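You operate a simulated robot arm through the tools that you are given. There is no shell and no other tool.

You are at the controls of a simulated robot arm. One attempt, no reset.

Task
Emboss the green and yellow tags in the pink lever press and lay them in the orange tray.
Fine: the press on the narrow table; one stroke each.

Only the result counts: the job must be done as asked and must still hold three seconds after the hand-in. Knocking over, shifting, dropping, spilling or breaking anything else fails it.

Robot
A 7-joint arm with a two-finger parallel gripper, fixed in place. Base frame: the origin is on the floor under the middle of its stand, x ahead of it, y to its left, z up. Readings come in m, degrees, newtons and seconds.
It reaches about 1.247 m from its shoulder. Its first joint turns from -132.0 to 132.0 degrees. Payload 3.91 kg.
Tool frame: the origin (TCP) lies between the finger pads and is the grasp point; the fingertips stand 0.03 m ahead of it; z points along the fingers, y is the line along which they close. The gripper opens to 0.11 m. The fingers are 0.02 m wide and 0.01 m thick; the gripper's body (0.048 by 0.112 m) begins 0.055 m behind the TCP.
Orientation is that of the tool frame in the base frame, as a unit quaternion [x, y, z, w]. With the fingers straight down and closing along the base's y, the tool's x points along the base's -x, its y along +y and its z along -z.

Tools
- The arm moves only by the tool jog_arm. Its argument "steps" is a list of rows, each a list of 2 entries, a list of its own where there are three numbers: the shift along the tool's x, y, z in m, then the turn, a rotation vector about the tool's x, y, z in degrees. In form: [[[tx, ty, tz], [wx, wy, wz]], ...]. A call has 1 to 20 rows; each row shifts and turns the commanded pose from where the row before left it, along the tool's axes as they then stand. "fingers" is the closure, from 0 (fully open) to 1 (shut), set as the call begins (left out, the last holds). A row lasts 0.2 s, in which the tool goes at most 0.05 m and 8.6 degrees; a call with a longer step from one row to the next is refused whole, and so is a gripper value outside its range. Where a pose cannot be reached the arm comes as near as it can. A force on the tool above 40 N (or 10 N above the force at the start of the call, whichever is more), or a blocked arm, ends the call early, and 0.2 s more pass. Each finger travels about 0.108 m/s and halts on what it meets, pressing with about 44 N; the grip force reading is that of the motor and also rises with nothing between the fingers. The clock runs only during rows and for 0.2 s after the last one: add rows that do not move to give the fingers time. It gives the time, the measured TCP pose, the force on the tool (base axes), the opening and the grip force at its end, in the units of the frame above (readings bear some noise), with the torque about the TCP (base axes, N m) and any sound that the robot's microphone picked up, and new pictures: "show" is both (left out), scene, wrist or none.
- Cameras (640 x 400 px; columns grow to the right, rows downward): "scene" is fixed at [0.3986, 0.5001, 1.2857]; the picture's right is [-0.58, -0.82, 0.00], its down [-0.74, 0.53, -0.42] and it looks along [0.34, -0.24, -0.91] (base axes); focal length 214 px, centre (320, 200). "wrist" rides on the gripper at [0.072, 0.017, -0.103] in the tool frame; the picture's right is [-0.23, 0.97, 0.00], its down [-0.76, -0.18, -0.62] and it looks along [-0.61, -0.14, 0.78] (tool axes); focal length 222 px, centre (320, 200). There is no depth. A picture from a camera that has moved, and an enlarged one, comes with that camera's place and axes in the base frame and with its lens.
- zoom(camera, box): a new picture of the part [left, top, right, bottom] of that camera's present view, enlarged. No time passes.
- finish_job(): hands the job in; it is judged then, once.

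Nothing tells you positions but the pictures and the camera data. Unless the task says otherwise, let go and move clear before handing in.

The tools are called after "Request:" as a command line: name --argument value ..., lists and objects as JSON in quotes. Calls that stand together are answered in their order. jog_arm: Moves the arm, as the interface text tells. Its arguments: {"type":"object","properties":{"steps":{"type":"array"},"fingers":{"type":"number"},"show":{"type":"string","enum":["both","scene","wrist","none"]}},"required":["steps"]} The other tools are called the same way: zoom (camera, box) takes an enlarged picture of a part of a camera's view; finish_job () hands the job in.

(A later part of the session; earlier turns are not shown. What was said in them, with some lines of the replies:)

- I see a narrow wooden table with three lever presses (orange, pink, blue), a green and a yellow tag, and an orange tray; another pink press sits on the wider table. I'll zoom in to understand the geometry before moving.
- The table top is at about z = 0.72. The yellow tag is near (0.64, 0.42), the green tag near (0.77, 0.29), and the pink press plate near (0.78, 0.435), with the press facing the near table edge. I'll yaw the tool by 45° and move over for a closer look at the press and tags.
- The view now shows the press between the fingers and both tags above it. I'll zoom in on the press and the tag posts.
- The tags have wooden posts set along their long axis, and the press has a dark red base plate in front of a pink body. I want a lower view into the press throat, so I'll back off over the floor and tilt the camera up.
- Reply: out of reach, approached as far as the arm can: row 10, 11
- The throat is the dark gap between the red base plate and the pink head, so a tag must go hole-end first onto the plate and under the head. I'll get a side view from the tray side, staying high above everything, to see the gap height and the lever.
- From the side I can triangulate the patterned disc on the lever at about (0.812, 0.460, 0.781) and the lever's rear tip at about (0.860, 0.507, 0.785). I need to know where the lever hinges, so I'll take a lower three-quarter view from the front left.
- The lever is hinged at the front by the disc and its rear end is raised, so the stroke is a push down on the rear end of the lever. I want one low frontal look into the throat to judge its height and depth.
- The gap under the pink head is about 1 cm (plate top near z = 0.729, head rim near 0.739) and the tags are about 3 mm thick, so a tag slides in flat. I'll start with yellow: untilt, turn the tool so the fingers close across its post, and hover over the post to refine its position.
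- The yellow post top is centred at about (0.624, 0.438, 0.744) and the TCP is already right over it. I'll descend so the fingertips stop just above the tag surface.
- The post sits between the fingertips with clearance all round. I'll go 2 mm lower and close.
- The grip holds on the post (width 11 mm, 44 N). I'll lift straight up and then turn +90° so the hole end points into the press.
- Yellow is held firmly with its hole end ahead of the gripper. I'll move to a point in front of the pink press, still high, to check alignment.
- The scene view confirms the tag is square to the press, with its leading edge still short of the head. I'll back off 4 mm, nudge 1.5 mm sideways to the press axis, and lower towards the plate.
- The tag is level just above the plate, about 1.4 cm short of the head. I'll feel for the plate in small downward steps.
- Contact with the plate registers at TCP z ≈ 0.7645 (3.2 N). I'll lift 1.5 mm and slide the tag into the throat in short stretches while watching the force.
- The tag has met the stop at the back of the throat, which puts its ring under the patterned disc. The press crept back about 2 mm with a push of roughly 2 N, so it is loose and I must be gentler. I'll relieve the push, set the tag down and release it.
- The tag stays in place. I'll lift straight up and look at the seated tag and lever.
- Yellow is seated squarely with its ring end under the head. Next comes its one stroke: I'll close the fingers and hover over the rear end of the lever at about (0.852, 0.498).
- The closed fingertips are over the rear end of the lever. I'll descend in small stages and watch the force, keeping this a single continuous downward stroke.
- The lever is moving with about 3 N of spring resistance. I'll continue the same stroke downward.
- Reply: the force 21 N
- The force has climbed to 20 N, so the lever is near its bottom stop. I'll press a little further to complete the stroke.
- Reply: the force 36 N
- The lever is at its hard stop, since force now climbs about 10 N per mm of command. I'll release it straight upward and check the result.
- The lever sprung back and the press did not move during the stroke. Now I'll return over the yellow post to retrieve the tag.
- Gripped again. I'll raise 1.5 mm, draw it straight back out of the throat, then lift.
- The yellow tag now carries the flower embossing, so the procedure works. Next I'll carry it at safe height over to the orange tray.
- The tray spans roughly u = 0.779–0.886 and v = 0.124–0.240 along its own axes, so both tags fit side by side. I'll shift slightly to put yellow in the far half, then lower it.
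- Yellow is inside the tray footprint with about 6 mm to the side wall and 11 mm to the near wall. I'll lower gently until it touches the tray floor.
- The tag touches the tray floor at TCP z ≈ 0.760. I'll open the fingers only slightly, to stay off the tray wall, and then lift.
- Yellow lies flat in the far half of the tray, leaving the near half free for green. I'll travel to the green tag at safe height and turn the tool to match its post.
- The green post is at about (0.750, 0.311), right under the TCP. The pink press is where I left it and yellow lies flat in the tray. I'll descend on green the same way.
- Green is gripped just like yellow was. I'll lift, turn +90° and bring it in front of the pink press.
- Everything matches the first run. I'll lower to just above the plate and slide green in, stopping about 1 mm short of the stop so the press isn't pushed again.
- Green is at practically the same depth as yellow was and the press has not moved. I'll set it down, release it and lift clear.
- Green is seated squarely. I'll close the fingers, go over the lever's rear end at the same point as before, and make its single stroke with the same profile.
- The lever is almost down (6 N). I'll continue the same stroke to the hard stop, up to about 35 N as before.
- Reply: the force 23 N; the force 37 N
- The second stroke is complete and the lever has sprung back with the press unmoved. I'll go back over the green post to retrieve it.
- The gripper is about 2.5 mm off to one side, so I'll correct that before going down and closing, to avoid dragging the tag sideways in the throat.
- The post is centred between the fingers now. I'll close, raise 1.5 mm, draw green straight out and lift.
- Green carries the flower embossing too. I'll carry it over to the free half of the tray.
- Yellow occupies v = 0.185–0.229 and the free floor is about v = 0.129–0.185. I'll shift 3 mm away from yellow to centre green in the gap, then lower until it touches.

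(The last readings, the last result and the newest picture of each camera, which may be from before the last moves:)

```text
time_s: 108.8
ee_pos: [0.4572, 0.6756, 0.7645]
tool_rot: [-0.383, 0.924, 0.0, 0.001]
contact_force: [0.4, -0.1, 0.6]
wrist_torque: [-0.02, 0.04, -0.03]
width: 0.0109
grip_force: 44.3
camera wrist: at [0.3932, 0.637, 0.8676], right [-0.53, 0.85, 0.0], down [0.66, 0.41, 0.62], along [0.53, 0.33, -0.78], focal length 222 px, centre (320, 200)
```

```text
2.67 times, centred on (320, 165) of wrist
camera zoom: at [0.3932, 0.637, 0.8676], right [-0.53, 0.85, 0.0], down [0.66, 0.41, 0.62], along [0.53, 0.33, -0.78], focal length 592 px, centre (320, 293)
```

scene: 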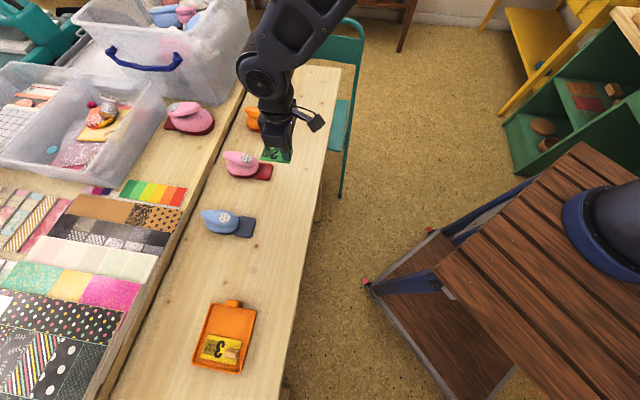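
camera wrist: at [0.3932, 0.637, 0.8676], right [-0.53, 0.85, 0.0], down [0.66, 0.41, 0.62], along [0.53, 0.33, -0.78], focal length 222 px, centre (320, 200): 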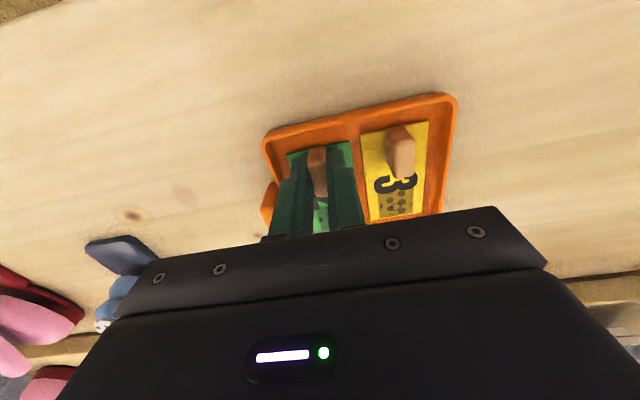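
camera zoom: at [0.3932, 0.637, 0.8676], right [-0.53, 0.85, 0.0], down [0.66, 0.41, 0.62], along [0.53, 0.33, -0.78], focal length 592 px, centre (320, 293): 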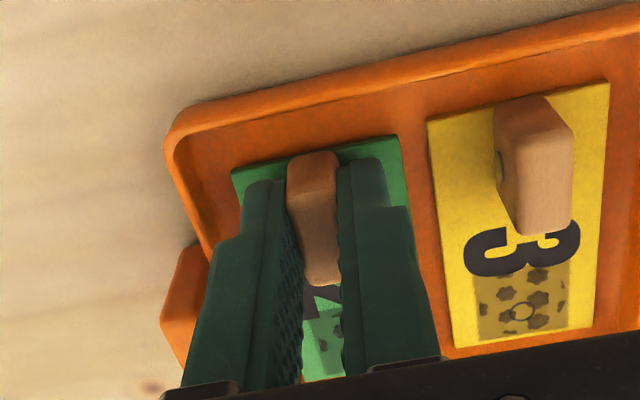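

Green sits evenly between the wall and yellow, a few millimetres above the floor. A few final small steps down.

Request:
jog_arm --steps '[[[0, 0, 0.002], [0, 0, 0]], [[0, 0, 0], [0, 0, 0]], [[0, 0, 0], [0, 0, 0]]]' --show "none"

Request:
jog_arm --steps '[[[0, 0, 0.001], [0, 0, 0]], [[0, 0, 0], [0, 0, 0]], [[0, 0, 0], [0, 0, 0]]]' --show "none"

Request:
jog_arm --steps '[[[0, 0, 0.001], [0, 0, 0]], [[0, 0, 0], [0, 0, 0]], [[0, 0, 0], [0, 0, 0]]]' --show "none"

```text
time_s: 109.6
ee_pos: [0.4563, 0.6757, 0.7615]
tool_rot: [-0.383, 0.924, 0.0, 0.0]
contact_force: [0.3, -0.5, -0.2]
wrist_torque: [-0.01, 0.01, 0.01]
width: 0.0107
grip_force: 44.0
```

```text
time_s: 110.4
ee_pos: [0.4569, 0.6768, 0.7617]
tool_rot: [-0.383, 0.924, 0.0, 0.0]
contact_force: [0.1, 0.1, 7.3]
wrist_torque: [0.11, -0.11, -0.04]
width: 0.0109
grip_force: 43.4
```

```text
time_s: 111.2
ee_pos: [0.4554, 0.6764, 0.7617]
tool_rot: [-0.382, 0.924, 0.0, 0.001]
contact_force: [1.2, 0.3, 21.5]
wrist_torque: [0.2, -0.18, -0.01]
width: 0.0106
grip_force: 44.0
```

The tag is firmly on the floor (21 N, slightly more than needed). I'll relieve 1.5 mm, open the fingers a little, and lift out.

Request:
jog_arm --steps '[[[0, 0, -0.0015], [0, 0, 0]], [[0, 0, 0], [0, 0, 0]]]' --show "none"

Request:
jog_arm --steps '[[[0, 0, 0], [0, 0, 0]], [[0, 0, 0], [0, 0, 0]], [[0, 0, 0], [0, 0, 0]]]' --fingers 0.79 --show "none"

Request:
jog_arm --steps '[[[0, 0, -0.008], [0, 0, 0]], [[0, 0, -0.02], [0, 0, 0]], [[0, 0, -0.04], [0, 0, 0]], [[0, 0, -0.04], [0, 0, 0]], [[0, 0, -0.03], [0, 0, 0]], [[0, 0, 0], [0, 0, 0]]]' --show "wrist"

Request:
zoom --camera "wrist" --box '[220, 50, 420, 200]'

```text
time_s: 111.8
ee_pos: [0.4554, 0.6749, 0.7618]
tool_rot: [-0.383, 0.924, -0.001, -0.001]
contact_force: [1.6, 0.8, 6.9]
wrist_torque: [0.14, -0.12, -0.02]
width: 0.0111
grip_force: 43.6
```

```text
time_s: 112.6
ee_pos: [0.4559, 0.676, 0.7623]
tool_rot: [-0.383, 0.924, -0.001, 0.0]
contact_force: [-0.5, 0.2, 1.1]
wrist_torque: [0.02, -0.02, 0.0]
width: 0.0231
grip_force: 0.0
```

```text
time_s: 114.0
ee_pos: [0.4561, 0.6758, 0.9011]
tool_rot: [-0.383, 0.924, 0.0, 0.0]
contact_force: [-1.0, -0.8, 0.0]
wrist_torque: [-0.02, 0.01, 0.0]
width: 0.023
grip_force: 0.0
camera wrist: at [0.3928, 0.6365, 1.0035], right [-0.53, 0.85, 0.0], down [0.66, 0.41, 0.62], along [0.53, 0.33, -0.78], focal length 222 px, centre (320, 200)
```

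wrist: 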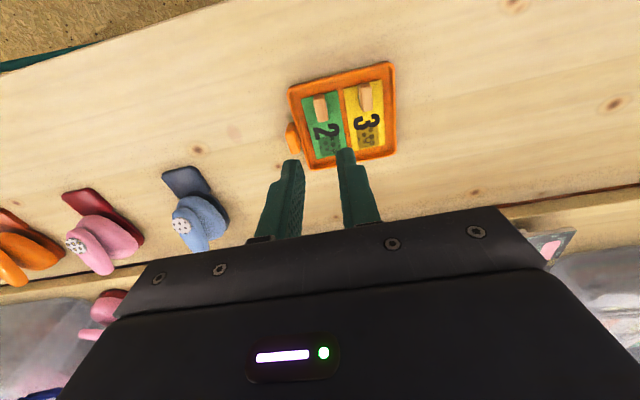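

```text
2.67 times, centred on (320, 125) of wrist
camera zoom: at [0.3928, 0.6365, 1.0035], right [-0.53, 0.85, 0.0], down [0.66, 0.41, 0.62], along [0.53, 0.33, -0.78], focal length 592 px, centre (320, 400)
```

zoom: 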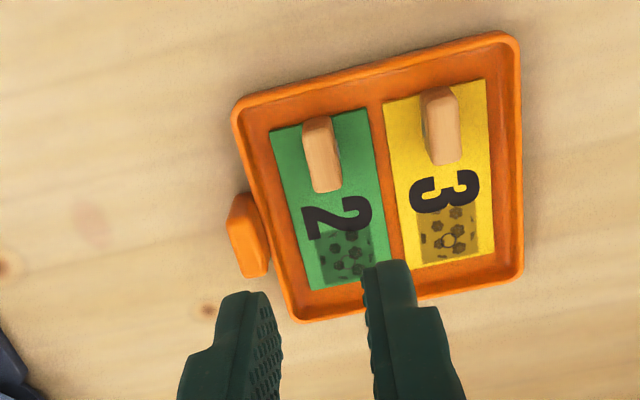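

Both embossed tags lie flat and side by side in the tray. I'll move the arm well clear and check the whole scene against the start.

Request:
jog_arm --steps '[[[0.02, -0.04, -0.01], [0, 0, 0]], [[0.02, -0.04, -0.01], [0, 0, 0]], [[0.02, -0.04, -0.01], [0, 0, 0]], [[0.02, -0.04, -0.01], [0, 0, 0]], [[0.02, -0.04, -0.01], [0, 0, 0]], [[0, -0.045, 0], [0, 0, 0]], [[0, -0.045, 0], [0, 0, 0]], [[0, -0.045, 0], [0, 0, 0]], [[0, 0, 0], [0, 0, 0]]]' --show "both"

Request:
zoom --camera "scene" --box '[150, 280, 310, 380]'

Request:
zoom --camera "scene" --box '[190, 90, 350, 190]'

Request:
zoom --camera "scene" --box '[190, 160, 350, 260]'

```text
time_s: 116.0
ee_pos: [0.6229, 0.3681, 0.9518]
tool_rot: [-0.382, 0.924, 0.0, 0.0]
contact_force: [-0.3, 0.7, 1.4]
wrist_torque: [-0.01, -0.04, 0.01]
width: 0.0233
grip_force: 0.1
camera wrist: at [0.5589, 0.3304, 1.0542], right [-0.53, 0.85, 0.0], down [0.66, 0.41, 0.62], along [0.53, 0.33, -0.78], focal length 222 px, centre (320, 200)
```

scene: 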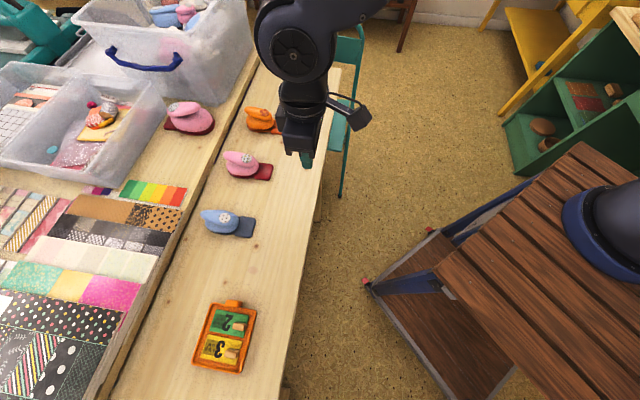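
wrist: 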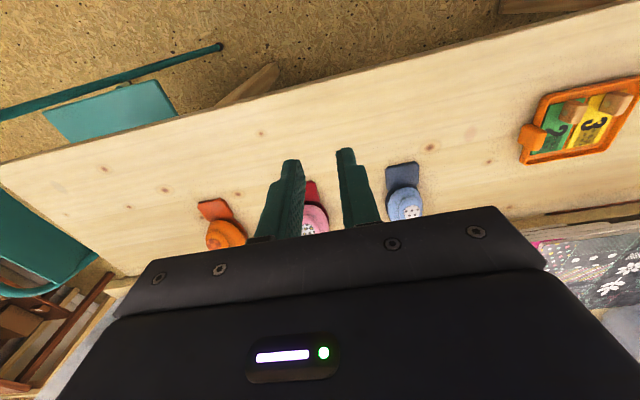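

```text
4.00 times, centred on (230, 330) of scene
camera zoom: at [0.3986, 0.5001, 1.2857], right [-0.58, -0.82, 0.0], down [-0.74, 0.53, -0.42], along [0.34, -0.24, -0.91], focal length 858 px, centre (680, -320)
```

zoom: 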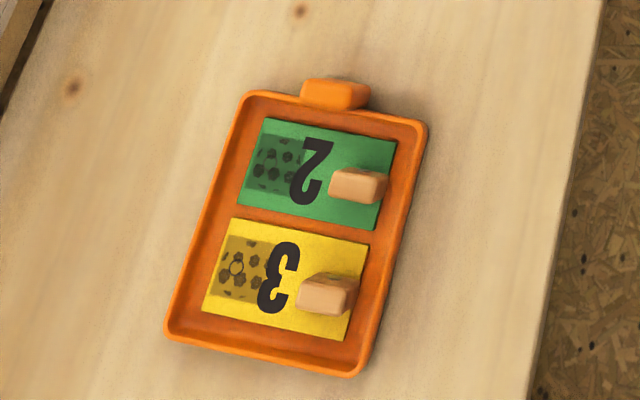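

```text
4.00 times, centred on (270, 140) of scene
camera zoom: at [0.3986, 0.5001, 1.2857], right [-0.58, -0.82, 0.0], down [-0.74, 0.53, -0.42], along [0.34, -0.24, -0.91], focal length 858 px, centre (520, 440)
```

zoom: 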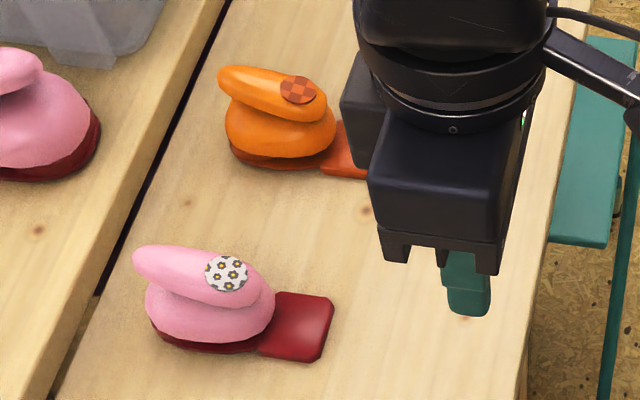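

```text
4.00 times, centred on (270, 210) of scene
camera zoom: at [0.3986, 0.5001, 1.2857], right [-0.58, -0.82, 0.0], down [-0.74, 0.53, -0.42], along [0.34, -0.24, -0.91], focal length 858 px, centre (520, 160)
```

zoom: 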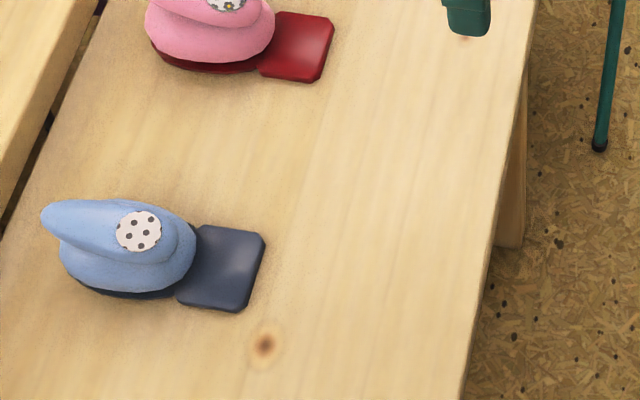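

The tray, tags, blue and orange presses are all where they should be, and both tags lie embossed, flat and released in the tray. The only change is the pink press sitting about 2 mm further back, from the first insertion. Nudging it back would risk more than it gains, so I'm handing in.

Request:
finish_job

```text
The job is handed in.
```

The green and yellow tags are both embossed with the flower pattern. They lie flat, side by side, in the orange tray. Each got one lever stroke in the pink press on the narrow table.

**Press shift:** while sliding the yellow tag in, I pushed against the stop inside the press. That moved the press back about 2 mm. I left it there, because nudging it back risked disturbing more. It did not move again after that.

The last pictures showed the tray and the blue and orange presses unmoved. The gripper had let go and was clear when I handed in. I have only the hand-in confirmation so far, not the verdict.
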